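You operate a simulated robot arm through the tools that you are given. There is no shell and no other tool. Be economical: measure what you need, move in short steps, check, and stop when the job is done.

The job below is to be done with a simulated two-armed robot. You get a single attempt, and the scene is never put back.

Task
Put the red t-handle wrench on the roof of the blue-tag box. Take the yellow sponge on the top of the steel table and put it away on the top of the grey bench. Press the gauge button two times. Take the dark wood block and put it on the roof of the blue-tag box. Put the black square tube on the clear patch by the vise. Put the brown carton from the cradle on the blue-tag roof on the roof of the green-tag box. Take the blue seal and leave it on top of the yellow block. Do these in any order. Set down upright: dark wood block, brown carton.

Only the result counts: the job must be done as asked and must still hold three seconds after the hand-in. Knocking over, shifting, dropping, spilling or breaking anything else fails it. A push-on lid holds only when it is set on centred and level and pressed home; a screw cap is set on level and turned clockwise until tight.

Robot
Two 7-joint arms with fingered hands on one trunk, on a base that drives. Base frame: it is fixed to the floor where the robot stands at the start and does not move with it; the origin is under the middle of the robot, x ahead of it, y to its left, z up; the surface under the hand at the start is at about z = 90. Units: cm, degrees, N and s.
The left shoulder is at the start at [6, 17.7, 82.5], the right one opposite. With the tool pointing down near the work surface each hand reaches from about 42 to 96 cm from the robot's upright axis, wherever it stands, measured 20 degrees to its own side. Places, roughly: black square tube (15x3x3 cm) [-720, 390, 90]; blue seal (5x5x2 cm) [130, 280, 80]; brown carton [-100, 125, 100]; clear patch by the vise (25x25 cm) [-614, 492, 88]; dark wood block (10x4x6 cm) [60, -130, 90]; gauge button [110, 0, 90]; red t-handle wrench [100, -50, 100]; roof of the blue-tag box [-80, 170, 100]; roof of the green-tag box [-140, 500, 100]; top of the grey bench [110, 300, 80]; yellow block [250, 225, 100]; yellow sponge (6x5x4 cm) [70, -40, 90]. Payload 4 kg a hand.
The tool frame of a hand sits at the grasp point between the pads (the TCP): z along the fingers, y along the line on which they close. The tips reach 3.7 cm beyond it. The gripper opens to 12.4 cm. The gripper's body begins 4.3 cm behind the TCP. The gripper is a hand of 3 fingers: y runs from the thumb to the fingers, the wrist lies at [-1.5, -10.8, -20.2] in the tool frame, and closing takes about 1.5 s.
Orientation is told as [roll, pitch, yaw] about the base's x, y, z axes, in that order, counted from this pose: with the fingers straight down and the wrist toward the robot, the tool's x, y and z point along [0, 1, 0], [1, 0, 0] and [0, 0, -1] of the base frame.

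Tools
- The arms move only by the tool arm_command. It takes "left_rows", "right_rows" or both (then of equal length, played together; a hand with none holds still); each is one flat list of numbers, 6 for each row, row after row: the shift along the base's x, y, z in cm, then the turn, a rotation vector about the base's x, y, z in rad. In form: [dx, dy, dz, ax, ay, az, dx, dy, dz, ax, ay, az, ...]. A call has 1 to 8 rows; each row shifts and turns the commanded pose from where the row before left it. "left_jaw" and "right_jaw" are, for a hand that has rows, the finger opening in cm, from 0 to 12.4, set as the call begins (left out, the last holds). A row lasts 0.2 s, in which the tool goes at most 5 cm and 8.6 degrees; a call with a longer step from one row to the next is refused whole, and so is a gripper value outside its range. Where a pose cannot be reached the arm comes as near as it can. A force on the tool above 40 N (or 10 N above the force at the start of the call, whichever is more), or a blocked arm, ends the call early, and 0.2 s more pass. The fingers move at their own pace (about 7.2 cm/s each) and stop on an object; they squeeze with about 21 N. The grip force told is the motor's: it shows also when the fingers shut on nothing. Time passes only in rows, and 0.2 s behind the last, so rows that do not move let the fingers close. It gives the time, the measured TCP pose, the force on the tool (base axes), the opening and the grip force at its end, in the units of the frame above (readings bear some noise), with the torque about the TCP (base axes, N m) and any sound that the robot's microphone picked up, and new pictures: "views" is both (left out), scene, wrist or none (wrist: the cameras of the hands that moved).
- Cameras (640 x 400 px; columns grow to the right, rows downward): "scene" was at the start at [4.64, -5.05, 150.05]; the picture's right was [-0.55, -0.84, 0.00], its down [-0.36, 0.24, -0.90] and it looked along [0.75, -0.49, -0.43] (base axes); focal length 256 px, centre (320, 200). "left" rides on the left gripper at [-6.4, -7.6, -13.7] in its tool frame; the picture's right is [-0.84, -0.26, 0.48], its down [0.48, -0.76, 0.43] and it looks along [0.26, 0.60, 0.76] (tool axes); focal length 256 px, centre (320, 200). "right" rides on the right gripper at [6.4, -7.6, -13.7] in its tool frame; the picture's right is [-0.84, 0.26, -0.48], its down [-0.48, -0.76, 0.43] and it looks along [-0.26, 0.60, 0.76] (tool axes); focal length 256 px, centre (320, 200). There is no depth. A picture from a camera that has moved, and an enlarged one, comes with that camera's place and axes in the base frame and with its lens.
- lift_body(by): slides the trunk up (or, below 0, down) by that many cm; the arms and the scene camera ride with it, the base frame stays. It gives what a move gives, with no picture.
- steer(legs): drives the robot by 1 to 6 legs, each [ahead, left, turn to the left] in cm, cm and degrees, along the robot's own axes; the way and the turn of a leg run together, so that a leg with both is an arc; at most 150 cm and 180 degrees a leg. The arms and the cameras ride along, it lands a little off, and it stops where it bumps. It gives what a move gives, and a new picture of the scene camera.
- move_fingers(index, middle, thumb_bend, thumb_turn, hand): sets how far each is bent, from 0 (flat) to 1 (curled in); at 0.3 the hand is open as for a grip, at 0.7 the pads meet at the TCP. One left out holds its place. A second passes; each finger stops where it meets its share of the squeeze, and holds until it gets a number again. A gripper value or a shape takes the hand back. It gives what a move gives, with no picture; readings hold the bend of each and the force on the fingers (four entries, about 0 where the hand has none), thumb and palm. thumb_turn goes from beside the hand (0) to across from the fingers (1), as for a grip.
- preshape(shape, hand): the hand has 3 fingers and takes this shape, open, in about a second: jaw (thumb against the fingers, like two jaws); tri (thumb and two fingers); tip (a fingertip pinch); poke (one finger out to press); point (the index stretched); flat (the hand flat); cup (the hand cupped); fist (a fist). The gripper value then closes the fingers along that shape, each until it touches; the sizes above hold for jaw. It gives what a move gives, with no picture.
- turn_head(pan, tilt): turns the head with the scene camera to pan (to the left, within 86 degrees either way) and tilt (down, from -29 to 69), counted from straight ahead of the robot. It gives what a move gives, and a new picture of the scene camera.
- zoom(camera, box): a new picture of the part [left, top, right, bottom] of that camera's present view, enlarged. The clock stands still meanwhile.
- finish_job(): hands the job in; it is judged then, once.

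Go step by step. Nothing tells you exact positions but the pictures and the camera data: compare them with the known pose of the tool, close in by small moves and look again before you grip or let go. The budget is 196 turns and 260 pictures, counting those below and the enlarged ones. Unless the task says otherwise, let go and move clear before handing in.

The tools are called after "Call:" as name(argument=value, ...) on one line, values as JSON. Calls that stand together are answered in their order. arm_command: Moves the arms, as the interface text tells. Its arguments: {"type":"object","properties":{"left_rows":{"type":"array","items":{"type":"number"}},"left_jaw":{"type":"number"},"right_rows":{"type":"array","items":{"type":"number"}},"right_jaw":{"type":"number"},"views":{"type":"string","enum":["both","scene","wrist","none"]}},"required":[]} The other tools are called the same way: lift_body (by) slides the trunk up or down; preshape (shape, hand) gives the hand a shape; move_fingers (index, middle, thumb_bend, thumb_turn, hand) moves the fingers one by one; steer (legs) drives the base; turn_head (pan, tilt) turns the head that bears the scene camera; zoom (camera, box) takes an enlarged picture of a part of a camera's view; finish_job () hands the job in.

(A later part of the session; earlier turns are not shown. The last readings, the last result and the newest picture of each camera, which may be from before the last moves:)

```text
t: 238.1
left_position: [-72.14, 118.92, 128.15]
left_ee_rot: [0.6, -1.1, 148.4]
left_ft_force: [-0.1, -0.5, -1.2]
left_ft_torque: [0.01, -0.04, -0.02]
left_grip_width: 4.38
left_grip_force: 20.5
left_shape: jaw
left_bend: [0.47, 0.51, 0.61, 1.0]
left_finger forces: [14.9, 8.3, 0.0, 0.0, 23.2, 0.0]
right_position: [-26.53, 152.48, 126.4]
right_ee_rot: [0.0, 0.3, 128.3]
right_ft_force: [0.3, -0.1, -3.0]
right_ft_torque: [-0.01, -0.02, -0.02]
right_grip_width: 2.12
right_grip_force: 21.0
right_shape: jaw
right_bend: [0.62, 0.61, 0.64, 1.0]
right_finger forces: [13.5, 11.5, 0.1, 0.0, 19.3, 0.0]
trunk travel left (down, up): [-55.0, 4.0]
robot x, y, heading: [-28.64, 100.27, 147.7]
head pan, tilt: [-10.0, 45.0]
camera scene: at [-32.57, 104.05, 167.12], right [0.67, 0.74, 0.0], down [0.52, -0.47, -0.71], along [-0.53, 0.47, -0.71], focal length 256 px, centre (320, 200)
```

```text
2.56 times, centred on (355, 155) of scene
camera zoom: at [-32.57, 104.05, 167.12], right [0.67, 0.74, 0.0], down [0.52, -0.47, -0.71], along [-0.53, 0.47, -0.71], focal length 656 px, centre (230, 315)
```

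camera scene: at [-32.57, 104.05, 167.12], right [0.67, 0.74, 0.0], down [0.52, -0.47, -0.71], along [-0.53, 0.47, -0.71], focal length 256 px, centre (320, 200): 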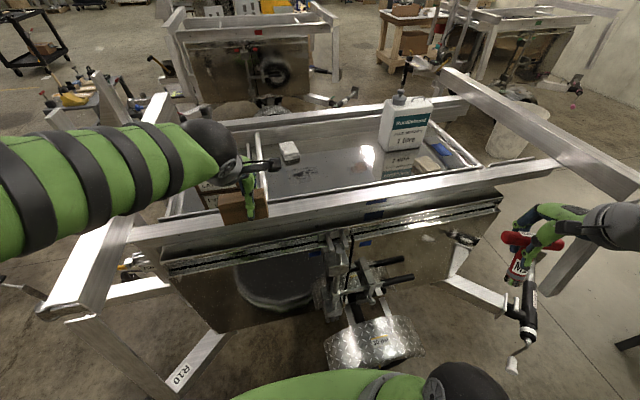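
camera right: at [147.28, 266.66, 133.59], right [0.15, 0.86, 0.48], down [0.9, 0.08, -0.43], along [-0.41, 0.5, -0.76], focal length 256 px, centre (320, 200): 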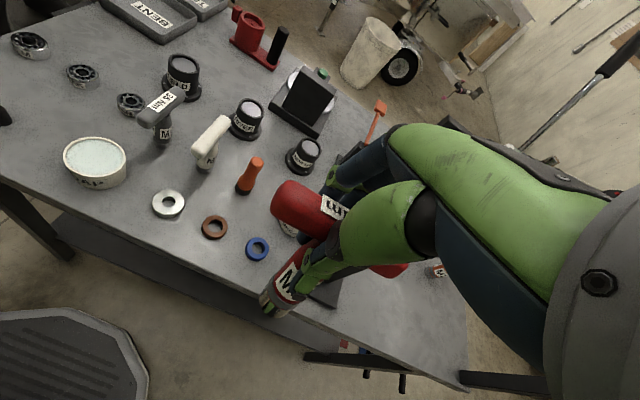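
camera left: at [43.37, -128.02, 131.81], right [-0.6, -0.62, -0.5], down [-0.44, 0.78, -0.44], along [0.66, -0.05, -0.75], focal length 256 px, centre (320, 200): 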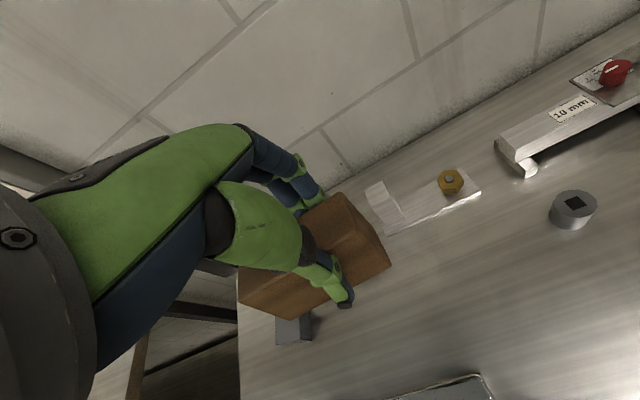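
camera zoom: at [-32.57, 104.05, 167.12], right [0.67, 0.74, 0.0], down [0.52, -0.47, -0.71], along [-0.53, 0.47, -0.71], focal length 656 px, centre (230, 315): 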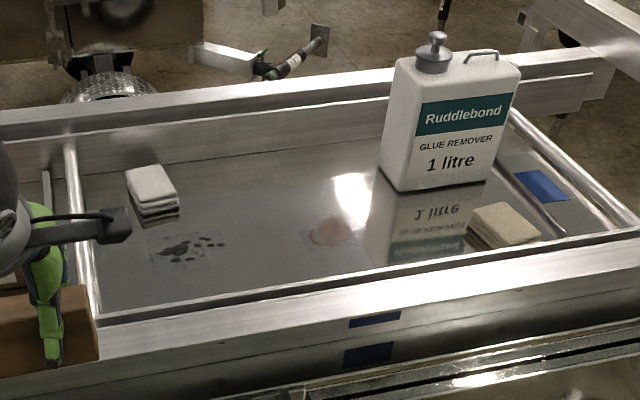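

Roof height seems 100–106. I'll put the block just right of the divider, at about (-95,144). Move over there at safe height, then look.

Call:
arm_command(left_rows=[-3.27, 3.54, 0, 0, 0, 0, -3.27, 3.54, 0, 0, 0, 0, -3.27, 3.54, 0, 0, 0, 0, -3.27, 3.54, 0, 0, 0, 0, -3.27, 3.54, 0, 0, 0, 0, -3.27, 3.54, -1, 0, 0, 0, -3.27, 3.54, -1, 0, 0, 0, 0, 0, -4, 0, 0, 0], views="both")

```text
t: 239.9
left_position: [-95.07, 143.68, 121.96]
left_ee_rot: [0.6, -1.0, 148.3]
left_ft_force: [-0.7, -0.1, -0.3]
left_ft_torque: [0.02, -0.01, 0.01]
left_grip_width: 4.36
left_grip_force: 21.5
left_shape: jaw
left_bend: [0.47, 0.51, 0.61, 1.0]
left_finger forces: [14.9, 8.4, 0.0, 0.0, 23.1, 0.1]
right_position: [-26.42, 152.54, 126.27]
right_ee_rot: [0.1, 0.4, 128.2]
right_ft_force: [-0.4, -0.4, -3.1]
right_ft_torque: [0.0, 0.03, 0.01]
right_grip_width: 2.1
right_grip_force: 21.1
right_shape: jaw
right_bend: [0.62, 0.61, 0.64, 1.0]
right_finger forces: [13.1, 11.5, 0.1, 0.1, 19.2, 0.0]
trunk travel left (down, up): [-55.0, 4.0]
robot x, y, heading: [-28.8, 99.99, 147.7]
head pan, tilt: [-10.0, 45.0]
camera scene: at [-32.53, 104.05, 167.12], right [0.67, 0.74, 0.0], down [0.52, -0.47, -0.71], along [-0.52, 0.47, -0.71], focal length 256 px, centre (320, 200)
camera left: at [-85.01, 145.19, 135.42], right [0.65, 0.58, -0.5], down [0.38, -0.81, -0.44], along [-0.66, 0.1, -0.75], focal length 256 px, centre (320, 200)
```

scene: 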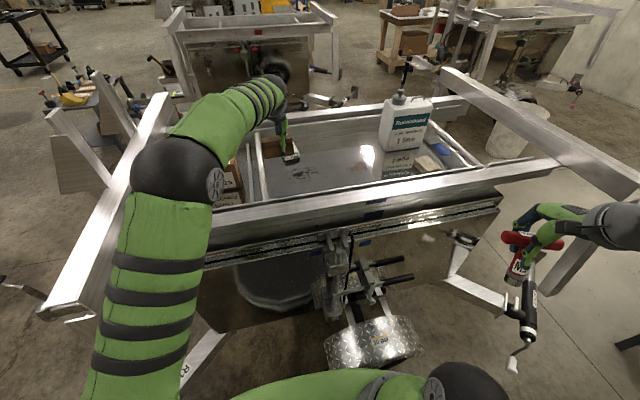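
left: 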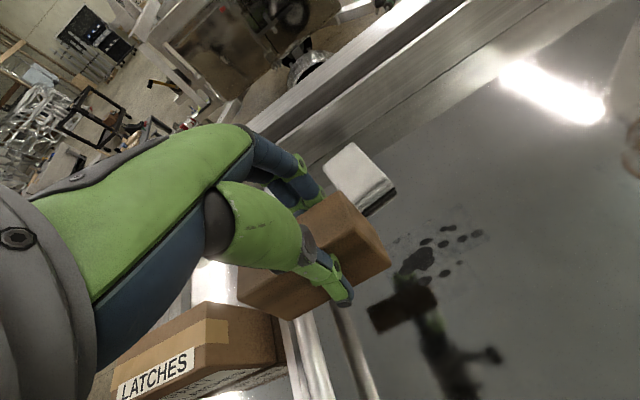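

The reflection shows the roof at z≈106.5. Shift slightly right and nearer to clear the divider, then lower slowly.

Call:
arm_command(left_rows=[4.1, 1.1, 0, 0, 0, 0, 0, 0, -4, 0, 0, 0, 0, 0, -3, 0, 0, 0, 0, 0, -1.5, 0, 0, 0, 0, 0, 0, 0, 0, 0], views="wrist")

Call:
zoom(camera="scene", box=[220, 100, 360, 230])

```text
t: 241.1
left_position: [-90.95, 144.86, 113.68]
left_ee_rot: [0.6, -1.0, 148.3]
left_ft_force: [0.3, 0.0, -0.9]
left_ft_torque: [0.03, -0.01, -0.02]
left_grip_width: 4.38
left_grip_force: 20.3
left_shape: jaw
left_bend: [0.47, 0.51, 0.61, 1.0]
left_finger forces: [14.8, 8.3, 0.0, 0.0, 22.9, 0.0]
right_position: [-26.37, 152.41, 126.28]
right_ee_rot: [0.0, 0.4, 128.1]
right_ft_force: [0.3, 0.7, -2.6]
right_ft_torque: [-0.03, 0.01, 0.0]
right_grip_width: 2.13
right_grip_force: 21.1
right_shape: jaw
right_bend: [0.62, 0.61, 0.64, 1.0]
right_finger forces: [13.2, 11.5, 0.0, 0.0, 19.1, 0.1]
trunk travel left (down, up): [-55.0, 4.0]
robot x, y, heading: [-28.39, 100.0, 147.9]
head pan, tilt: [-10.0, 45.0]
camera left: at [-80.93, 146.38, 127.11], right [0.65, 0.58, -0.5], down [0.38, -0.81, -0.44], along [-0.66, 0.1, -0.75], focal length 256 px, centre (320, 200)
```

left: 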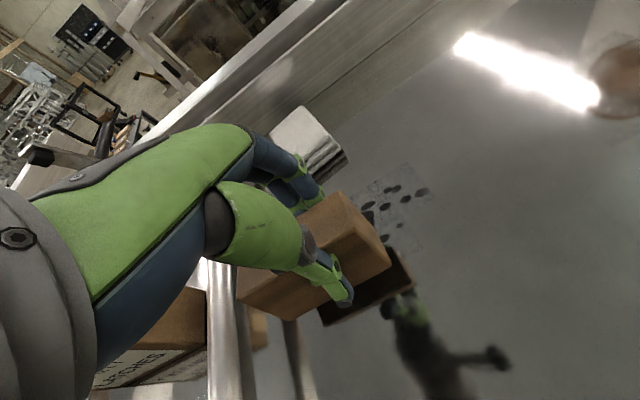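

```text
3.08 times, centred on (290, 165) of scene
camera zoom: at [-32.52, 104.08, 167.11], right [0.67, 0.74, 0.0], down [0.52, -0.47, -0.71], along [-0.52, 0.47, -0.71], focal length 788 px, centre (412, 308)
```

zoom: 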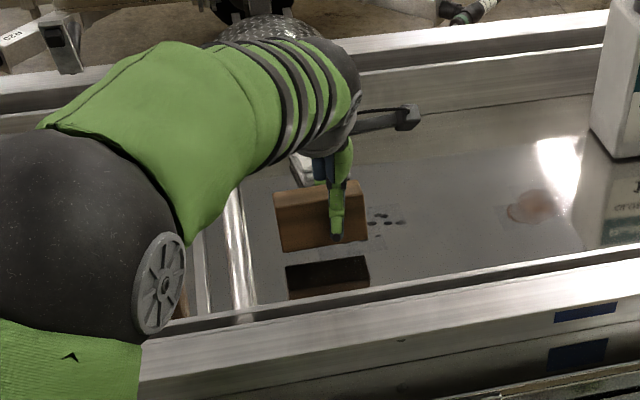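

The gap to its mirror image shows about 1.1 cm left. Lower in small steps.

Call:
arm_command(left_rows=[0, 0, -0.5, 0, 0, 0, 0, 0, -0.3, 0, 0, 0, 0, 0, -0.2, 0, 0, 0, 0, 0, -0.15, 0, 0, 0], views="none")

```text
t: 242.1
left_position: [-91.04, 144.72, 112.51]
left_ee_rot: [0.6, -0.9, 148.3]
left_ft_force: [0.5, 0.5, -1.3]
left_ft_torque: [0.01, -0.03, 0.01]
left_grip_width: 4.37
left_grip_force: 21.0
left_shape: jaw
left_bend: [0.47, 0.51, 0.61, 1.0]
left_finger forces: [14.8, 8.5, 0.1, 0.1, 23.0, 0.0]
right_position: [-26.5, 152.48, 126.33]
right_ee_rot: [0.1, 0.4, 128.3]
right_ft_force: [-0.1, -0.2, -2.7]
right_ft_torque: [-0.04, 0.01, 0.01]
right_grip_width: 2.13
right_grip_force: 20.8
right_shape: jaw
right_bend: [0.62, 0.61, 0.64, 1.0]
right_finger forces: [13.2, 11.5, 0.0, 0.0, 19.1, 0.0]
trunk travel left (down, up): [-55.0, 4.0]
robot x, y, heading: [-29.21, 100.38, 147.8]
head pan, tilt: [-10.0, 45.0]
```

Call:
arm_command(left_rows=[0, 0, -0.25, 0, 0, 0, 0, 0, -0.25, 0, 0, 0, 0, 0, -0.2, 0, 0, 0], views="none")

Call:
zoom(camera="scene", box=[250, 140, 350, 220])

```text
t: 242.9
left_position: [-90.94, 144.72, 111.76]
left_ee_rot: [0.5, -0.9, 148.2]
left_ft_force: [0.0, 0.7, -1.5]
left_ft_torque: [0.02, -0.01, 0.01]
left_grip_width: 4.4
left_grip_force: 20.3
left_shape: jaw
left_bend: [0.47, 0.51, 0.61, 1.0]
left_finger forces: [14.8, 8.4, 0.0, 0.0, 23.0, 0.1]
right_position: [-26.5, 152.55, 126.38]
right_ee_rot: [0.1, 0.4, 128.1]
right_ft_force: [0.5, 0.7, -3.7]
right_ft_torque: [-0.06, -0.04, -0.03]
right_grip_width: 2.15
right_grip_force: 21.1
right_shape: jaw
right_bend: [0.62, 0.61, 0.64, 1.0]
right_finger forces: [13.2, 11.5, 0.1, 0.0, 19.1, 0.0]
trunk travel left (down, up): [-55.0, 4.0]
robot x, y, heading: [-28.97, 99.78, 148.2]
head pan, tilt: [-10.0, 45.0]
```

```text
5.00 times, centred on (300, 180) of scene
camera zoom: at [-32.58, 104.09, 167.11], right [0.67, 0.74, 0.0], down [0.52, -0.47, -0.71], along [-0.52, 0.47, -0.71], focal length 1280 px, centre (420, 300)
```

zoom: 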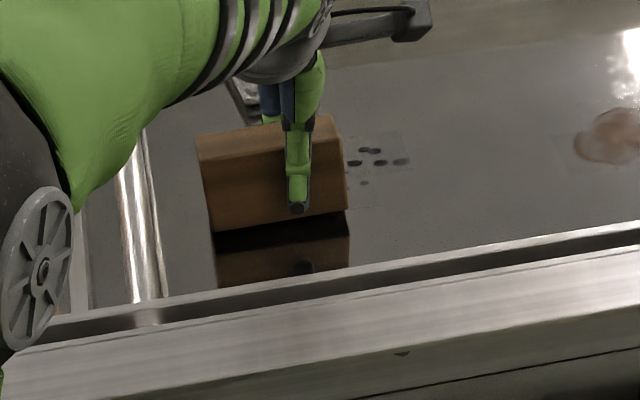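

Almost touching; continue.

Call:
arm_command(left_rows=[0, 0, -0.2, 0, 0, 0, 0, 0, -0.2, 0, 0, 0, 0, 0, -0.2, 0, 0, 0], views="none")

```text
t: 243.7
left_position: [-90.92, 144.76, 111.38]
left_ee_rot: [0.5, -1.0, 148.2]
left_ft_force: [1.5, -0.1, 4.1]
left_ft_torque: [0.01, 0.07, 0.0]
left_grip_width: 4.36
left_grip_force: 20.5
left_shape: jaw
left_bend: [0.47, 0.51, 0.61, 1.0]
left_finger forces: [14.7, 8.2, 0.0, 0.0, 24.7, 0.0]
right_position: [-26.31, 152.53, 126.32]
right_ee_rot: [0.1, 0.4, 128.2]
right_ft_force: [-0.2, 0.5, -2.5]
right_ft_torque: [-0.04, 0.02, -0.01]
right_grip_width: 2.13
right_grip_force: 20.5
right_shape: jaw
right_bend: [0.62, 0.61, 0.64, 1.0]
right_finger forces: [13.1, 11.4, 0.1, 0.0, 19.1, 0.0]
trunk travel left (down, up): [-55.0, 4.0]
robot x, y, heading: [-29.59, 100.29, 147.8]
head pan, tilt: [-10.0, 45.0]
```

Contact. Open and rise.

Call:
arm_command(left_rows=[0, 0, -0.1, 0, 0, 0, 0, 0, 0, 0, 0, 0, 0, 0, 0, 0, 0, 0, 0, 0, 0, 0, 0, 0], left_jaw=7, views="none")

Call:
arm_command(left_rows=[0, 0, 1.5, 0, 0, 0, 0, 0, 3, 0, 0, 0, 0, 0, 4, 0, 0, 0, 0, 0, 4, 0, 0, 0, 0, 0, 3, 0, 0, 0], views="both")

```text
t: 244.7
left_position: [-90.87, 144.81, 111.14]
left_ee_rot: [0.6, -1.0, 148.4]
left_ft_force: [-0.2, -0.1, -0.8]
left_ft_torque: [0.02, -0.03, 0.01]
left_grip_width: 6.98
left_grip_force: 0.1
left_shape: jaw
left_bend: [0.4, 0.43, 0.54, 0.99]
left_finger forces: [0.1, 0.0, 0.1, 0.1, 0.0, 0.0]
right_position: [-26.52, 152.44, 126.45]
right_ee_rot: [0.1, 0.5, 128.3]
right_ft_force: [0.1, 0.8, -2.2]
right_ft_torque: [-0.04, 0.0, -0.01]
right_grip_width: 2.12
right_grip_force: 20.8
right_shape: jaw
right_bend: [0.62, 0.61, 0.64, 1.0]
right_finger forces: [13.1, 11.4, 0.0, 0.0, 19.1, 0.1]
trunk travel left (down, up): [-55.0, 4.0]
robot x, y, heading: [-29.29, 100.27, 147.9]
head pan, tilt: [-10.0, 45.0]
```

```text
t: 245.9
left_position: [-90.93, 144.86, 126.76]
left_ee_rot: [0.6, -1.0, 148.3]
left_ft_force: [-0.4, 0.6, -0.5]
left_ft_torque: [0.03, -0.02, -0.01]
left_grip_width: 6.96
left_grip_force: 0.0
left_shape: jaw
left_bend: [0.4, 0.43, 0.54, 0.99]
left_finger forces: [0.0, 0.0, 0.0, 0.0, 0.0, 0.0]
right_position: [-26.38, 152.53, 126.37]
right_ee_rot: [0.1, 0.3, 128.2]
right_ft_force: [0.5, -0.4, -2.6]
right_ft_torque: [-0.04, 0.02, -0.02]
right_grip_width: 2.14
right_grip_force: 21.2
right_shape: jaw
right_bend: [0.62, 0.61, 0.64, 1.0]
right_finger forces: [13.1, 11.5, 0.0, 0.1, 19.1, 0.1]
trunk travel left (down, up): [-55.0, 4.0]
robot x, y, heading: [-28.81, 100.41, 147.7]
head pan, tilt: [-10.0, 45.0]
camera scene: at [-32.55, 104.06, 167.11], right [0.67, 0.74, 0.0], down [0.52, -0.47, -0.71], along [-0.52, 0.47, -0.71], focal length 256 px, centre (320, 200)
camera left: at [-80.98, 146.36, 140.15], right [0.65, 0.58, -0.5], down [0.38, -0.81, -0.44], along [-0.66, 0.1, -0.75], focal length 256 px, centre (320, 200)
```

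scene: 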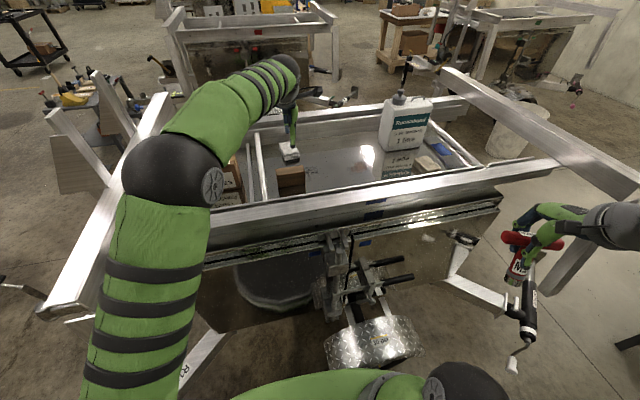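
left: 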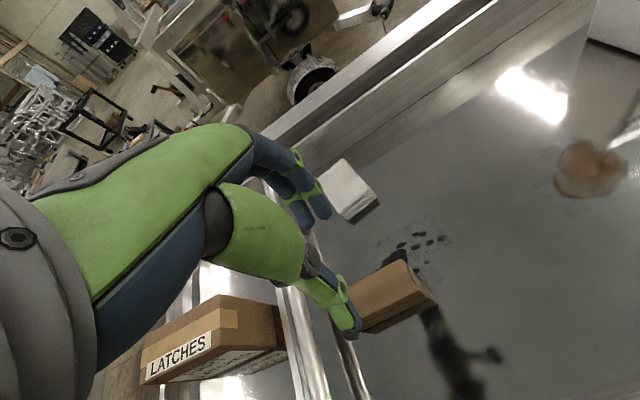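

Block stands on the roof. Withdraw the left hand and bring the wrench over the roof with the right hand.

Call:
arm_command(left_rows=[3.2, -3.5, 0, 0, 0, 0, 3.2, -3.5, 0, 0, 0, 0, 3.2, -3.5, 0, 0, 0, 0, 3.2, -3.5, 0, 0, 0, 0, 3.2, -3.5, 0, 0, 0, 0, 3.2, -3.5, 0, 0, 0, 0, 2, -3.5, 0, 0, 0, 0, 0, 0, 0, 0, 0, 0], right_rows=[0, 0, 2, 0, 0, 0.04, -3, 0, 2, 0, 0, 0.04, -4.5, 0.5, 0, 0, 0, 0.04, -4.5, 0.5, 0, 0, 0, 0.04, -4.5, 0.5, 0, 0, 0, 0.04, -4.5, 0.5, 0, 0, 0, 0.04, -4.5, 0.5, 0, 0, 0, 0.04, -4.5, 0.5, 0, 0, 0, 0.04], views="none")

Call:
arm_command(right_rows=[-4.8, 0.7, 0, 0, 0, 0, -4.8, 0.7, 0, 0, 0, 0, -4.8, 0.7, 0, 0, 0, 0, -4.8, 0.7, 0, 0, 0, 0, -4.6, 0.7, 0, 0, 0, 0, 0, 0, 0, 0, 0, 0], views="both")

```text
t: 247.7
left_position: [-70.0, 120.28, 126.66]
left_ee_rot: [0.6, -1.0, 148.3]
left_ft_force: [0.0, 0.3, -0.3]
left_ft_torque: [-0.02, -0.04, -0.02]
left_grip_width: 7.0
left_grip_force: 0.0
left_shape: jaw
left_bend: [0.4, 0.43, 0.54, 0.99]
left_finger forces: [0.0, 0.0, 0.0, 0.0, 0.0, 0.0]
right_position: [-56.52, 155.87, 130.32]
right_ee_rot: [0.0, 0.5, 146.7]
right_ft_force: [-0.2, 0.5, -3.3]
right_ft_torque: [-0.01, 0.01, 0.0]
right_grip_width: 2.14
right_grip_force: 21.3
right_shape: jaw
right_bend: [0.62, 0.61, 0.64, 1.0]
right_finger forces: [12.9, 11.4, 0.0, 0.1, 18.5, 0.0]
trunk travel left (down, up): [-55.0, 4.0]
robot x, y, heading: [-28.92, 100.55, 147.8]
head pan, tilt: [-10.0, 45.0]
```

```text
t: 249.1
left_position: [-69.88, 120.16, 126.9]
left_ee_rot: [0.6, -1.0, 148.3]
left_ft_force: [0.1, -1.3, 0.2]
left_ft_torque: [0.01, 0.04, 0.0]
left_grip_width: 6.98
left_grip_force: 0.0
left_shape: jaw
left_bend: [0.4, 0.43, 0.54, 0.99]
left_finger forces: [0.0, 0.0, 0.1, 0.0, 0.1, 0.1]
right_position: [-80.19, 158.96, 130.26]
right_ee_rot: [0.0, 0.4, 146.6]
right_ft_force: [-0.1, -0.2, -2.7]
right_ft_torque: [-0.04, 0.02, 0.01]
right_grip_width: 2.12
right_grip_force: 20.6
right_shape: jaw
right_bend: [0.62, 0.61, 0.64, 1.0]
right_finger forces: [12.9, 11.5, 0.0, 0.1, 18.5, 0.1]
trunk travel left (down, up): [-55.0, 4.0]
robot x, y, heading: [-28.73, 99.94, 148.0]
head pan, tilt: [-10.0, 45.0]
camera scene: at [-32.45, 104.05, 167.12], right [0.67, 0.74, 0.0], down [0.52, -0.47, -0.71], along [-0.53, 0.47, -0.71], focal length 256 px, centre (320, 200)
camera right: at [-77.5, 149.47, 143.99], right [0.25, 0.84, 0.48], down [0.9, -0.02, -0.43], along [-0.35, 0.54, -0.76], focal length 256 px, centre (320, 200)
```

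scene: 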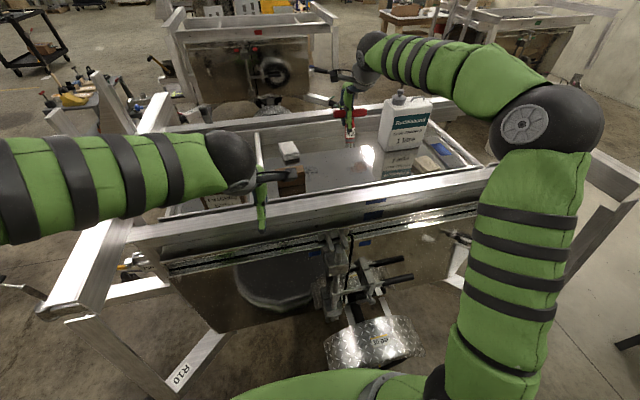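
right: 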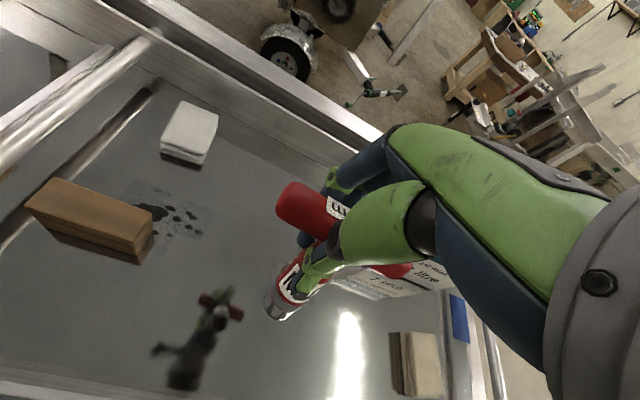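

Check the wrench's tilt in the grip before lowering.

Call:
arm_command(right_rows=[0, 0, -4, 0, 0, 0, 0, 0, -4, 0, 0, 0, 0, 0, -2.5, 0, 0, 0, 0, 0, 0, 0, 0, 0], views="none")

Call:
zoom(camera="scene", box=[290, 80, 420, 200])

Call:
zoom(camera="right", box=[100, 150, 400, 400])

```text
t: 250.1
left_position: [-69.93, 120.13, 126.85]
left_ee_rot: [0.6, -1.0, 148.3]
left_ft_force: [0.6, 0.2, -0.4]
left_ft_torque: [0.01, -0.01, -0.01]
left_grip_width: 6.99
left_grip_force: 0.0
left_shape: jaw
left_bend: [0.4, 0.43, 0.54, 0.99]
left_finger forces: [0.0, 0.0, 0.0, 0.0, 0.0, 0.0]
right_position: [-80.41, 159.08, 119.83]
right_ee_rot: [0.1, 0.4, 146.5]
right_ft_force: [0.1, 0.3, -3.0]
right_ft_torque: [-0.02, 0.01, -0.02]
right_grip_width: 2.12
right_grip_force: 20.9
right_shape: jaw
right_bend: [0.62, 0.61, 0.64, 1.0]
right_finger forces: [12.7, 11.5, 0.0, 0.1, 18.2, 0.1]
trunk travel left (down, up): [-55.0, 4.0]
robot x, y, heading: [-28.96, 100.35, 148.2]
head pan, tilt: [-10.0, 45.0]
```

```text
3.33 times, centred on (355, 140) of scene
camera zoom: at [-32.6, 104.08, 167.11], right [0.67, 0.74, 0.0], down [0.52, -0.47, -0.71], along [-0.52, 0.47, -0.71], focal length 854 px, centre (203, 400)
```

zoom: 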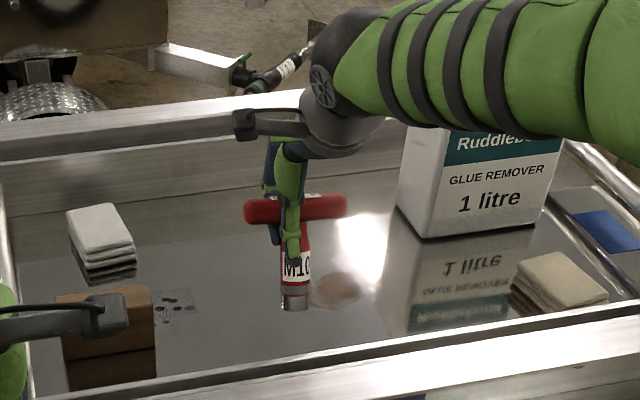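

```text
1.60 times, centred on (250, 275) of right
camera zoom: at [-77.69, 149.55, 133.53], right [0.24, 0.84, 0.48], down [0.9, -0.02, -0.43], along [-0.35, 0.54, -0.77], focal length 410 px, centre (432, 80)
```

zoom: 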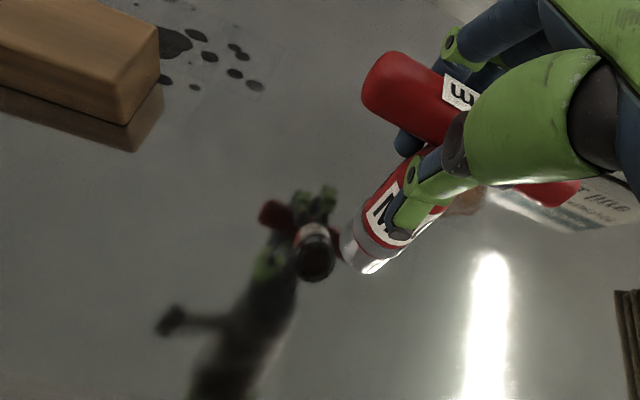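

The wrench hangs about 14° tilted (its foot toward me). Rotate the hand to set it upright and check against its mirror image.

Call:
arm_command(right_rows=[0, 0, 0, 0.07, 0.105, 0, 0, 0, 0, 0.07, 0.105, 0, 0, 0, 0, 0, 0, 0], views="none")

Call:
zoom(camera="scene", box=[320, 130, 400, 200])

Call:
zoom(camera="right", box=[100, 150, 400, 400])

```text
t: 250.9
left_position: [-69.97, 120.25, 126.81]
left_ee_rot: [0.6, -1.1, 148.3]
left_ft_force: [0.6, -0.5, -0.7]
left_ft_torque: [0.01, 0.0, 0.0]
left_grip_width: 6.98
left_grip_force: 0.0
left_shape: jaw
left_bend: [0.4, 0.43, 0.54, 0.99]
left_finger forces: [0.0, 0.0, 0.0, 0.0, 0.1, 0.0]
right_position: [-80.17, 159.11, 119.83]
right_ee_rot: [0.1, -14.2, 146.5]
right_ft_force: [0.3, 0.3, -2.4]
right_ft_torque: [-0.06, 0.02, -0.03]
right_grip_width: 2.12
right_grip_force: 20.7
right_shape: jaw
right_bend: [0.62, 0.61, 0.64, 1.0]
right_finger forces: [12.8, 11.3, 0.0, 0.1, 18.2, 0.0]
trunk travel left (down, up): [-55.0, 4.0]
robot x, y, heading: [-28.77, 100.15, 147.8]
head pan, tilt: [-10.0, 45.0]
```

```text
5.71 times, centred on (360, 165) of scene
camera zoom: at [-32.57, 104.15, 167.11], right [0.67, 0.74, 0.0], down [0.52, -0.47, -0.71], along [-0.52, 0.47, -0.71], focal length 1463 px, centre (91, 400)
```

zoom: 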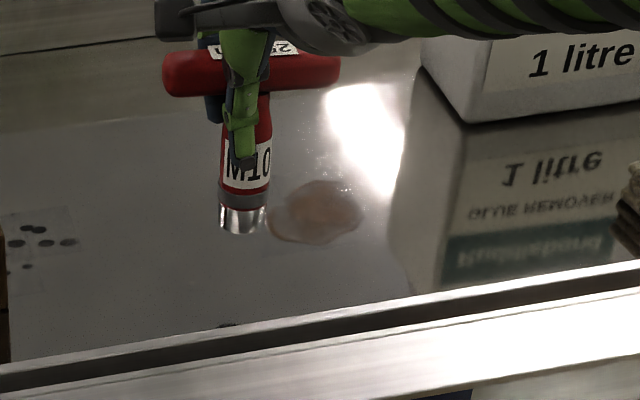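

```text
1.60 times, centred on (250, 275) of right
camera zoom: at [-74.91, 147.83, 131.15], right [0.35, 0.77, 0.53], down [0.79, 0.05, -0.61], along [-0.5, 0.63, -0.59], focal length 410 px, centre (432, 80)
```

zoom: 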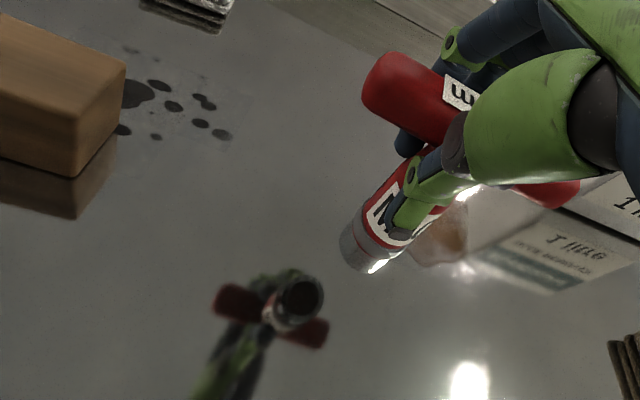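

Now it's upright, its foot right under the TCP. Lower to contact in small steps.

Call:
arm_command(right_rows=[0, 0, -2, 0, 0, 0, 0, 0, -0.8, 0, 0, 0, 0, 0, -0.4, 0, 0, 0, 0, 0, -0.2, 0, 0, 0, 0, 0, -0.2, 0, 0, 0], views="none")

Call:
zoom(camera="scene", box=[320, 130, 400, 200])

```text
t: 252.1
left_position: [-70.0, 120.26, 126.83]
left_ee_rot: [0.6, -0.9, 148.3]
left_ft_force: [0.3, 0.3, -0.2]
left_ft_torque: [0.0, 0.02, 0.0]
left_grip_width: 6.98
left_grip_force: 0.1
left_shape: jaw
left_bend: [0.4, 0.43, 0.54, 0.99]
left_finger forces: [0.0, 0.0, 0.0, 0.0, 0.1, 0.0]
right_position: [-80.27, 159.15, 116.09]
right_ee_rot: [-0.1, -14.0, 146.6]
right_ft_force: [0.5, 0.6, -2.8]
right_ft_torque: [-0.01, -0.05, 0.02]
right_grip_width: 2.12
right_grip_force: 21.6
right_shape: jaw
right_bend: [0.62, 0.61, 0.64, 1.0]
right_finger forces: [12.8, 11.4, 0.0, 0.1, 18.3, 0.1]
trunk travel left (down, up): [-55.0, 4.0]
robot x, y, heading: [-28.93, 100.23, 147.8]
head pan, tilt: [-10.0, 45.0]
```

```text
5.71 times, centred on (360, 165) of scene
camera zoom: at [-32.6, 104.09, 167.11], right [0.67, 0.74, 0.0], down [0.52, -0.47, -0.71], along [-0.52, 0.47, -0.71], focal length 1463 px, centre (91, 400)
```

zoom: 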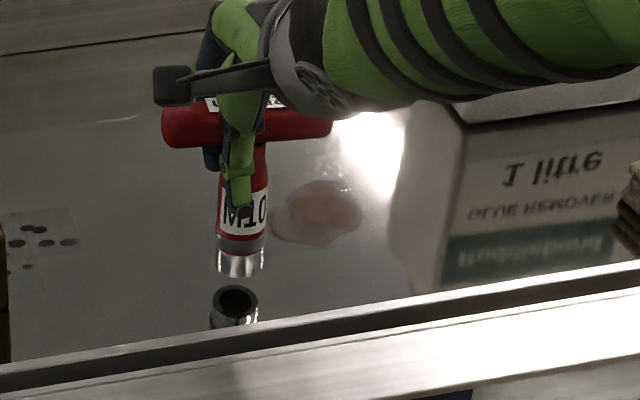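

About 1.5 cm left. Continue lowering.

Call:
arm_command(right_rows=[0, 0, -0.7, 0, 0, 0, 0, 0, -0.4, 0, 0, 0, 0, 0, -0.2, 0, 0, 0, 0, 0, -0.15, 0, 0, 0], views="none")

Call:
zoom(camera="scene", box=[320, 130, 400, 200])

```text
t: 253.1
left_position: [-70.0, 120.13, 126.84]
left_ee_rot: [0.5, -1.0, 148.3]
left_ft_force: [0.3, 0.1, 0.2]
left_ft_torque: [0.02, 0.0, -0.01]
left_grip_width: 6.98
left_grip_force: 0.1
left_shape: jaw
left_bend: [0.4, 0.43, 0.54, 0.99]
left_finger forces: [0.0, 0.1, 0.1, 0.0, 0.0, 0.0]
right_position: [-80.22, 159.0, 114.82]
right_ee_rot: [-0.1, -14.1, 146.6]
right_ft_force: [-0.2, -0.1, -1.6]
right_ft_torque: [-0.02, 0.01, -0.01]
right_grip_width: 2.12
right_grip_force: 21.4
right_shape: jaw
right_bend: [0.62, 0.61, 0.64, 1.0]
right_finger forces: [12.8, 11.4, 0.0, 0.0, 18.5, 0.0]
trunk travel left (down, up): [-55.0, 4.0]
robot x, y, heading: [-29.16, 100.13, 147.7]
head pan, tilt: [-10.0, 45.0]
```

```text
5.71 times, centred on (360, 165) of scene
camera zoom: at [-32.59, 104.06, 167.12], right [0.67, 0.74, 0.0], down [0.52, -0.47, -0.71], along [-0.52, 0.47, -0.71], focal length 1463 px, centre (91, 400)
```

zoom: 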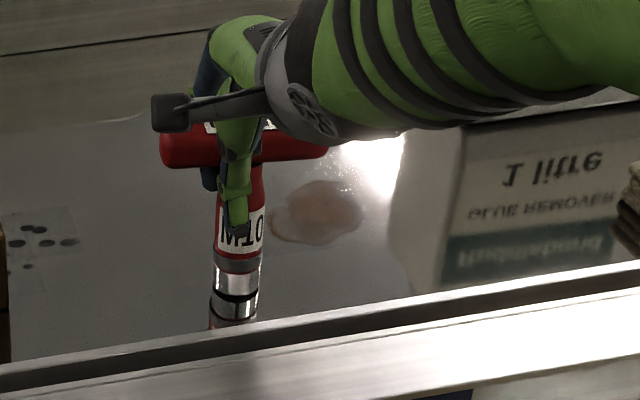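

Nearly touching and in line with its reflection. A last bit down.

Call:
arm_command(right_rows=[0, 0, -0.15, 0, 0, 0, 0, 0, -0.15, 0, 0, 0], views="none")

```text
t: 253.7
left_position: [-69.8, 120.09, 126.89]
left_ee_rot: [0.6, -0.9, 148.4]
left_ft_force: [0.1, 0.3, 0.2]
left_ft_torque: [0.01, -0.01, -0.02]
left_grip_width: 6.97
left_grip_force: 0.1
left_shape: jaw
left_bend: [0.4, 0.43, 0.54, 0.99]
left_finger forces: [0.0, 0.0, 0.0, 0.0, 0.0, 0.0]
right_position: [-80.24, 159.08, 114.74]
right_ee_rot: [0.1, -14.3, 146.6]
right_ft_force: [0.4, -2.8, 10.3]
right_ft_torque: [-0.01, 0.08, 0.04]
right_grip_width: 2.16
right_grip_force: 20.8
right_shape: jaw
right_bend: [0.62, 0.61, 0.64, 1.0]
right_finger forces: [12.9, 11.8, 0.0, 0.0, 22.0, 0.0]
trunk travel left (down, up): [-55.0, 4.0]
robot x, y, heading: [-28.8, 100.27, 147.9]
head pan, tilt: [-10.0, 45.0]
```

Contact. Open only to 4 cm first and look.

Call:
arm_command(right_rows=[0, 0, 0, 0, 0, 0, 0, 0, 0, 0, 0, 0, 0, 0, 0, 0, 0, 0], right_jaw=4.2, views="none")

Call:
zoom(camera="scene", box=[320, 130, 400, 200])

Call:
zoom(camera="right", box=[100, 150, 400, 400])

```text
t: 254.5
left_position: [-70.0, 120.25, 126.85]
left_ee_rot: [0.7, -1.1, 148.3]
left_ft_force: [0.6, -0.3, -0.2]
left_ft_torque: [-0.01, 0.0, -0.01]
left_grip_width: 6.98
left_grip_force: 0.1
left_shape: jaw
left_bend: [0.4, 0.43, 0.54, 0.99]
left_finger forces: [0.1, 0.1, 0.0, 0.1, 0.1, 0.0]
right_position: [-80.15, 159.07, 114.31]
right_ee_rot: [0.0, -14.0, 146.5]
right_ft_force: [1.1, -0.3, 0.3]
right_ft_torque: [-0.05, 0.03, -0.02]
right_grip_width: 4.2
right_grip_force: 0.1
right_shape: jaw
right_bend: [0.5, 0.53, 0.6, 1.0]
right_finger forces: [0.0, 0.0, 0.1, 0.1, 0.3, 0.0]
trunk travel left (down, up): [-55.0, 4.0]
robot x, y, heading: [-29.03, 100.14, 147.9]
head pan, tilt: [-10.0, 45.0]
```

```text
5.71 times, centred on (360, 165) of scene
camera zoom: at [-32.6, 104.08, 167.11], right [0.67, 0.74, 0.0], down [0.52, -0.47, -0.71], along [-0.52, 0.47, -0.71], focal length 1463 px, centre (91, 400)
```

zoom: 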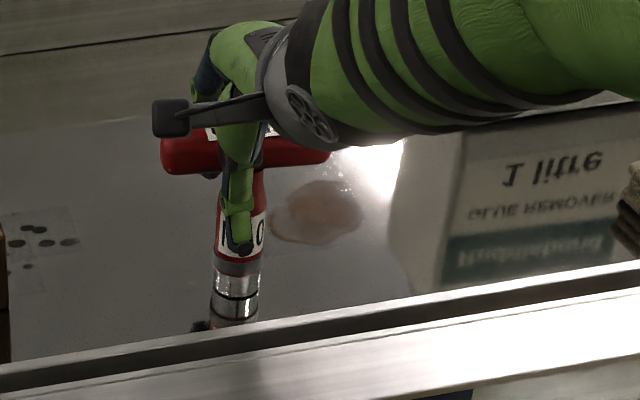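

```text
1.60 times, centred on (250, 275) of right
camera zoom: at [-74.93, 147.83, 125.76], right [0.35, 0.77, 0.53], down [0.79, 0.05, -0.61], along [-0.5, 0.63, -0.59], focal length 410 px, centre (432, 80)
```

zoom: 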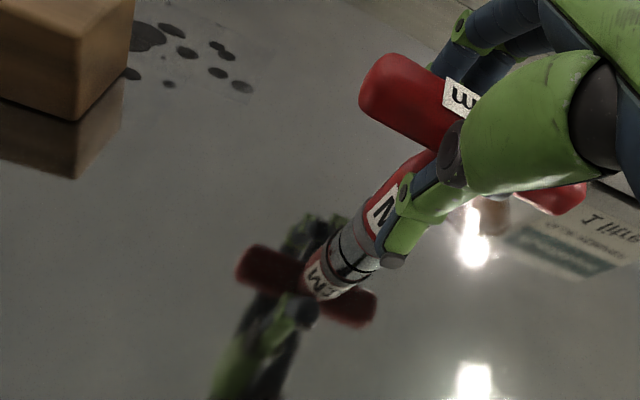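

It stands on its own. Open wide and retreat along the hand's axis.

Call:
arm_command(right_rows=[0, 0, 0, 0, 0, 0, 0, 0, 0, 0, 0, 0, 0, 0, 0, 0, 0, 0, 0, 0, 0, 0, 0, 0], right_jaw=9, views="none")

Call:
arm_command(right_rows=[0.4, -0.26, 1.9, 0, 0, 0, 0.6, -0.4, 2.9, 0, 0, 0, 0.8, -0.53, 3.9, 0, 0, 0, 0.8, -0.53, 3.9, 0, 0, 0, 0.4, -0.3, 2, -0.07, -0.105, 0, 0.4, -0.3, 1, -0.07, -0.105, 0], views="scene")

```text
t: 255.5
left_position: [-69.98, 120.19, 126.84]
left_ee_rot: [0.7, -1.1, 148.3]
left_ft_force: [-0.3, -0.1, 0.5]
left_ft_torque: [-0.03, -0.02, 0.01]
left_grip_width: 6.99
left_grip_force: 0.0
left_shape: jaw
left_bend: [0.4, 0.43, 0.54, 0.99]
left_finger forces: [0.0, 0.0, 0.1, 0.0, 0.1, 0.1]
right_position: [-80.29, 159.01, 114.35]
right_ee_rot: [0.0, -14.1, 146.6]
right_ft_force: [0.5, 0.5, 1.6]
right_ft_torque: [-0.01, -0.02, 0.02]
right_grip_width: 8.97
right_grip_force: 0.1
right_shape: jaw
right_bend: [0.34, 0.37, 0.49, 0.99]
right_finger forces: [0.1, 0.0, 0.1, 0.0, 0.1, 0.0]
trunk travel left (down, up): [-55.0, 4.0]
robot x, y, heading: [-28.8, 100.23, 147.9]
head pan, tilt: [-10.0, 45.0]
```

```text
t: 256.9
left_position: [-70.02, 120.23, 126.8]
left_ee_rot: [0.7, -1.0, 148.4]
left_ft_force: [0.3, 0.2, -0.2]
left_ft_torque: [0.0, 0.02, 0.0]
left_grip_width: 6.99
left_grip_force: 0.1
left_shape: jaw
left_bend: [0.4, 0.43, 0.54, 0.99]
left_finger forces: [0.1, 0.0, 0.0, 0.1, 0.0, 0.0]
right_position: [-76.81, 156.47, 129.89]
right_ee_rot: [0.2, 0.4, 146.6]
right_ft_force: [-1.0, -0.6, -0.2]
right_ft_torque: [-0.03, 0.0, 0.06]
right_grip_width: 8.96
right_grip_force: 0.0
right_shape: jaw
right_bend: [0.34, 0.37, 0.49, 0.99]
right_finger forces: [0.0, 0.1, 0.1, 0.0, 0.0, 0.0]
trunk travel left (down, up): [-55.0, 4.0]
robot x, y, heading: [-28.61, 100.25, 148.0]
head pan, tilt: [-10.0, 45.0]
camera scene: at [-32.61, 104.05, 167.11], right [0.67, 0.74, 0.0], down [0.52, -0.47, -0.71], along [-0.52, 0.47, -0.71], focal length 256 px, centre (320, 200)
```

scene: 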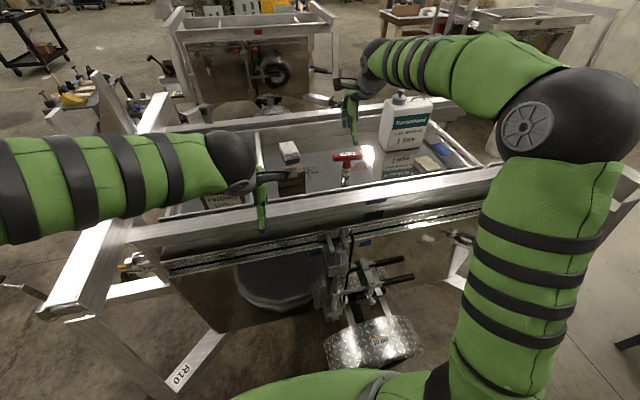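

Both items stand on the roof. Next the carton: centre about (-106.4,122.6), top z≈117. Withdraw the right hand and bring the left hand above the carton.

Call:
arm_command(left_rows=[-4.5, 0.3, 0.3, 0, 0, 0, -4.5, 0.3, 0.3, 0, 0, 0, -4.5, 0.3, 0.3, 0, 0, 0, -4.5, 0.3, 0.3, 0, 0, 0, -4.5, 0.3, 0.3, 0, 0, 0, -4.5, 0.3, 0.3, 0, 0, 0, -4.5, 0.3, 0.3, 0, 0, 0, -4.5, 0.3, 0, 0, 0, 0], right_rows=[4.5, -0.6, 0, 0, 0, 0, 4.5, -0.6, 0, 0, 0, 0, 4.5, -0.6, 0, 0, 0, 0, 4.5, -0.6, 0, 0, 0, 0, 4.5, -0.6, 0, 0, 0, 0, 4.5, -0.6, 0, 0, 0, 0, 4.5, -0.6, 0, 0, 0, 0, 4.5, -0.6, 0, 0, 0, 0], left_jaw=10, views="none")

Call:
turn_head(pan=12, tilt=42)

Call:
zoom(camera="left", box=[0, 0, 640, 400])

```text
t: 258.7
left_position: [-105.89, 122.66, 128.61]
left_ee_rot: [0.5, -1.0, 148.2]
left_ft_force: [-0.7, 0.1, -0.4]
left_ft_torque: [0.0, 0.0, 0.01]
left_grip_width: 10.0
left_grip_force: 0.0
left_shape: jaw
left_bend: [0.32, 0.35, 0.0, 0.98]
left_finger forces: [0.1, 0.1, 0.0, 0.0, 0.0, 0.0]
right_position: [-40.68, 152.08, 130.07]
right_ee_rot: [0.0, 0.4, 146.8]
right_ft_force: [0.1, -1.2, 0.3]
right_ft_torque: [-0.02, 0.04, 0.02]
right_grip_width: 8.97
right_grip_force: 0.1
right_shape: jaw
right_bend: [0.34, 0.37, 0.49, 0.99]
right_finger forces: [0.0, 0.0, 0.1, 0.0, 0.1, 0.0]
trunk travel left (down, up): [-55.0, 4.0]
robot x, y, heading: [-29.36, 100.03, 148.3]
head pan, tilt: [-10.0, 45.0]
```

```text
t: 259.6
left_position: [-105.88, 122.66, 128.64]
left_ee_rot: [0.5, -0.9, 148.3]
left_ft_force: [-0.7, -0.1, -0.7]
left_ft_torque: [0.0, 0.01, 0.01]
left_grip_width: 10.0
left_grip_force: 0.0
left_shape: jaw
left_bend: [0.32, 0.35, 0.0, 0.98]
left_finger forces: [0.1, 0.1, 0.0, 0.0, 0.0, 0.0]
right_position: [-40.76, 152.14, 130.24]
right_ee_rot: [0.1, 0.3, 146.6]
right_ft_force: [1.6, 0.0, 0.2]
right_ft_torque: [-0.02, 0.02, 0.0]
right_grip_width: 8.98
right_grip_force: 0.1
right_shape: jaw
right_bend: [0.34, 0.37, 0.49, 0.99]
right_finger forces: [0.1, 0.0, 0.0, 0.0, 0.0, 0.0]
trunk travel left (down, up): [-55.0, 4.0]
robot x, y, heading: [-29.18, 100.22, 147.8]
head pan, tilt: [12.0, 42.0]
camera scene: at [-34.39, 101.49, 167.54], right [0.34, 0.94, 0.0], down [0.63, -0.23, -0.74], along [-0.7, 0.26, -0.67], focal length 256 px, centre (320, 200)
```

scene: 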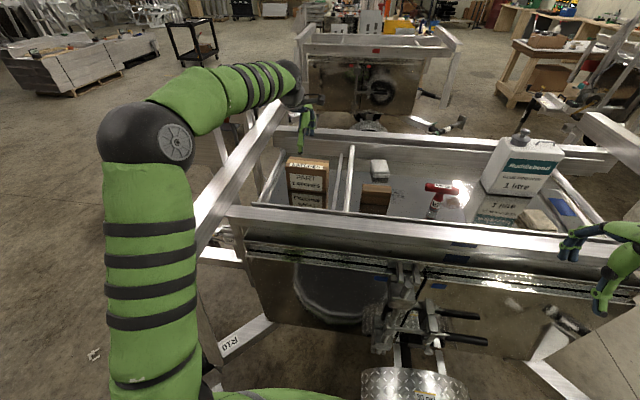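

```text
1.00 times, centred on (320, 200) of left (not enlarged: the box is as wide or as high as the picture)
camera zoom: at [-95.73, 124.13, 142.02], right [0.65, 0.58, -0.5], down [0.38, -0.81, -0.44], along [-0.66, 0.1, -0.75], focal length 256 px, centre (320, 200)
```

zoom: 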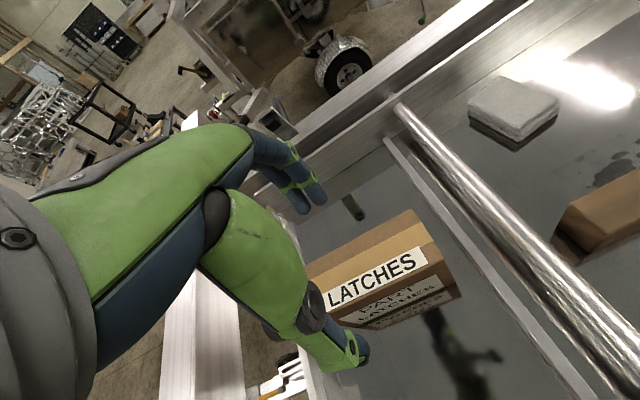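

Carton centre is (-107.6,123.4), top 117.3. Centre over it with opening 9 and lower.

Call:
arm_command(left_rows=[-0.9, 0.4, 0, 0, 0, 0.02, -0.8, 0.3, 0, 0, 0, 0, 0, 0, -3, 0, 0, 0, 0, 0, -3, 0, 0, 0, 0, 0, 0, 0, 0, 0], left_jaw=9, views="wrist")

```text
t: 260.8
left_position: [-107.64, 123.35, 122.67]
left_ee_rot: [0.6, -0.9, 149.5]
left_ft_force: [0.2, 0.5, -0.2]
left_ft_torque: [-0.02, 0.0, -0.02]
left_grip_width: 9.03
left_grip_force: 0.0
left_shape: jaw
left_bend: [0.34, 0.37, 0.49, 0.99]
left_finger forces: [0.0, 0.0, 0.0, 0.1, 0.0, 0.1]
right_position: [-40.49, 152.17, 130.19]
right_ee_rot: [0.1, 0.3, 146.7]
right_ft_force: [0.1, 0.2, -0.4]
right_ft_torque: [-0.02, -0.02, -0.02]
right_grip_width: 8.95
right_grip_force: 0.0
right_shape: jaw
right_bend: [0.34, 0.37, 0.49, 0.99]
right_finger forces: [0.0, 0.0, 0.1, 0.0, 0.1, 0.0]
trunk travel left (down, up): [-55.0, 4.0]
robot x, y, heading: [-28.78, 100.14, 148.0]
head pan, tilt: [12.0, 42.0]
camera left: at [-97.6, 125.03, 136.06], right [0.64, 0.59, -0.5], down [0.4, -0.8, -0.44], along [-0.66, 0.08, -0.75], focal length 256 px, centre (320, 200)
```

left: 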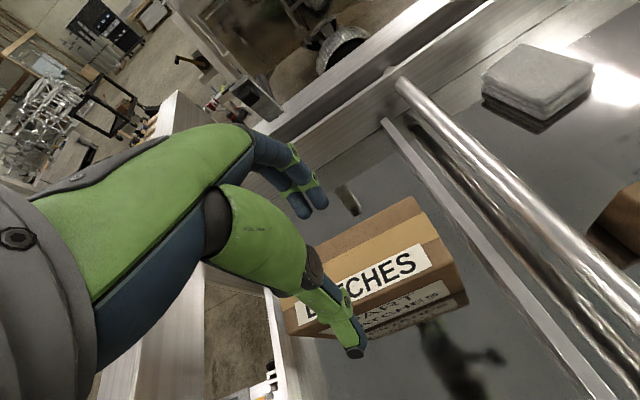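

Fingers straddle the carton in depth. Lower to grip height.

Call:
arm_command(left_rows=[0, 0, -3, 0, 0, 0, 0, 0, -3, 0, 0, 0, 0, 0, -1.6, 0, 0, 0, 0, 0, 0, 0, 0, 0], views="wrist")

Call:
arm_command(left_rows=[0, 0, 0, 0, 0, 0, 0, 0, 0, 0, 0, 0, 0, 0, 0, 0, 0, 0, 0, 0, 0, 0, 0, 0, 0, 0, 0, 0, 0, 0, 0, 0, 0, 0, 0, 0], left_jaw=2, views="wrist")

```text
t: 261.8
left_position: [-107.55, 123.42, 115.05]
left_ee_rot: [0.6, -1.0, 149.4]
left_ft_force: [2.6, -1.0, 4.0]
left_ft_torque: [-0.03, -0.04, -0.04]
left_grip_width: 9.05
left_grip_force: 0.0
left_shape: jaw
left_bend: [0.34, 0.37, 0.48, 0.99]
left_finger forces: [0.0, 0.0, 0.0, 0.1, 3.8, 0.0]
right_position: [-40.68, 152.08, 130.29]
right_ee_rot: [0.1, 0.5, 146.6]
right_ft_force: [-0.5, 0.4, -0.4]
right_ft_torque: [-0.01, -0.01, 0.05]
right_grip_width: 8.96
right_grip_force: 0.1
right_shape: jaw
right_bend: [0.34, 0.37, 0.49, 0.99]
right_finger forces: [0.1, 0.1, 0.0, 0.1, 0.0, 0.0]
trunk travel left (down, up): [-55.0, 4.0]
robot x, y, heading: [-29.5, 100.15, 147.8]
head pan, tilt: [12.0, 42.0]
camera left: at [-97.57, 125.04, 128.52], right [0.64, 0.59, -0.5], down [0.4, -0.8, -0.44], along [-0.66, 0.08, -0.75], focal length 256 px, centre (320, 200)
```

left: 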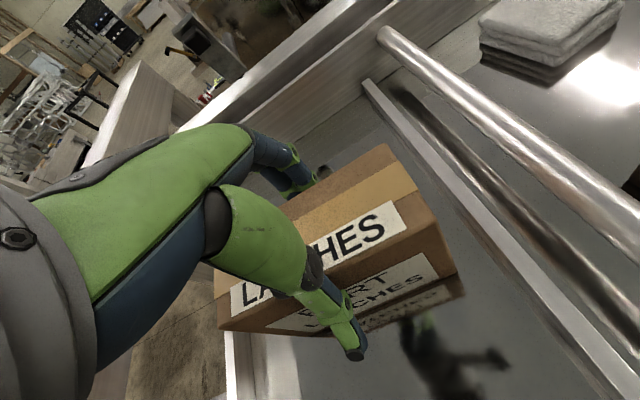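

```text
t: 263.1
left_position: [-107.67, 123.36, 115.17]
left_ee_rot: [0.6, -1.0, 149.4]
left_ft_force: [-0.9, 0.2, 8.8]
left_ft_torque: [0.3, 0.44, -0.07]
left_grip_width: 8.85
left_grip_force: 20.9
left_shape: jaw
left_bend: [0.36, 0.39, 0.52, 0.99]
left_finger forces: [13.4, 6.8, 0.1, 0.0, 19.9, 0.1]
right_position: [-40.61, 152.16, 130.2]
right_ee_rot: [0.1, 0.5, 146.7]
right_ft_force: [-0.4, 0.9, 0.3]
right_ft_torque: [0.02, 0.03, 0.01]
right_grip_width: 8.98
right_grip_force: 0.0
right_shape: jaw
right_bend: [0.34, 0.37, 0.49, 0.99]
right_finger forces: [0.0, 0.0, 0.1, 0.0, 0.0, 0.0]
trunk travel left (down, up): [-55.0, 4.0]
robot x, y, heading: [-28.99, 100.53, 148.0]
head pan, tilt: [12.0, 42.0]
camera left: at [-97.57, 125.05, 128.54], right [0.64, 0.59, -0.5], down [0.4, -0.8, -0.44], along [-0.66, 0.08, -0.75], focal length 256 px, centre (320, 200)
```

left: 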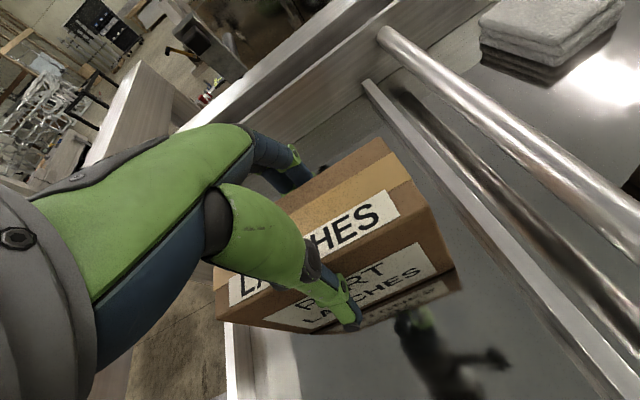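

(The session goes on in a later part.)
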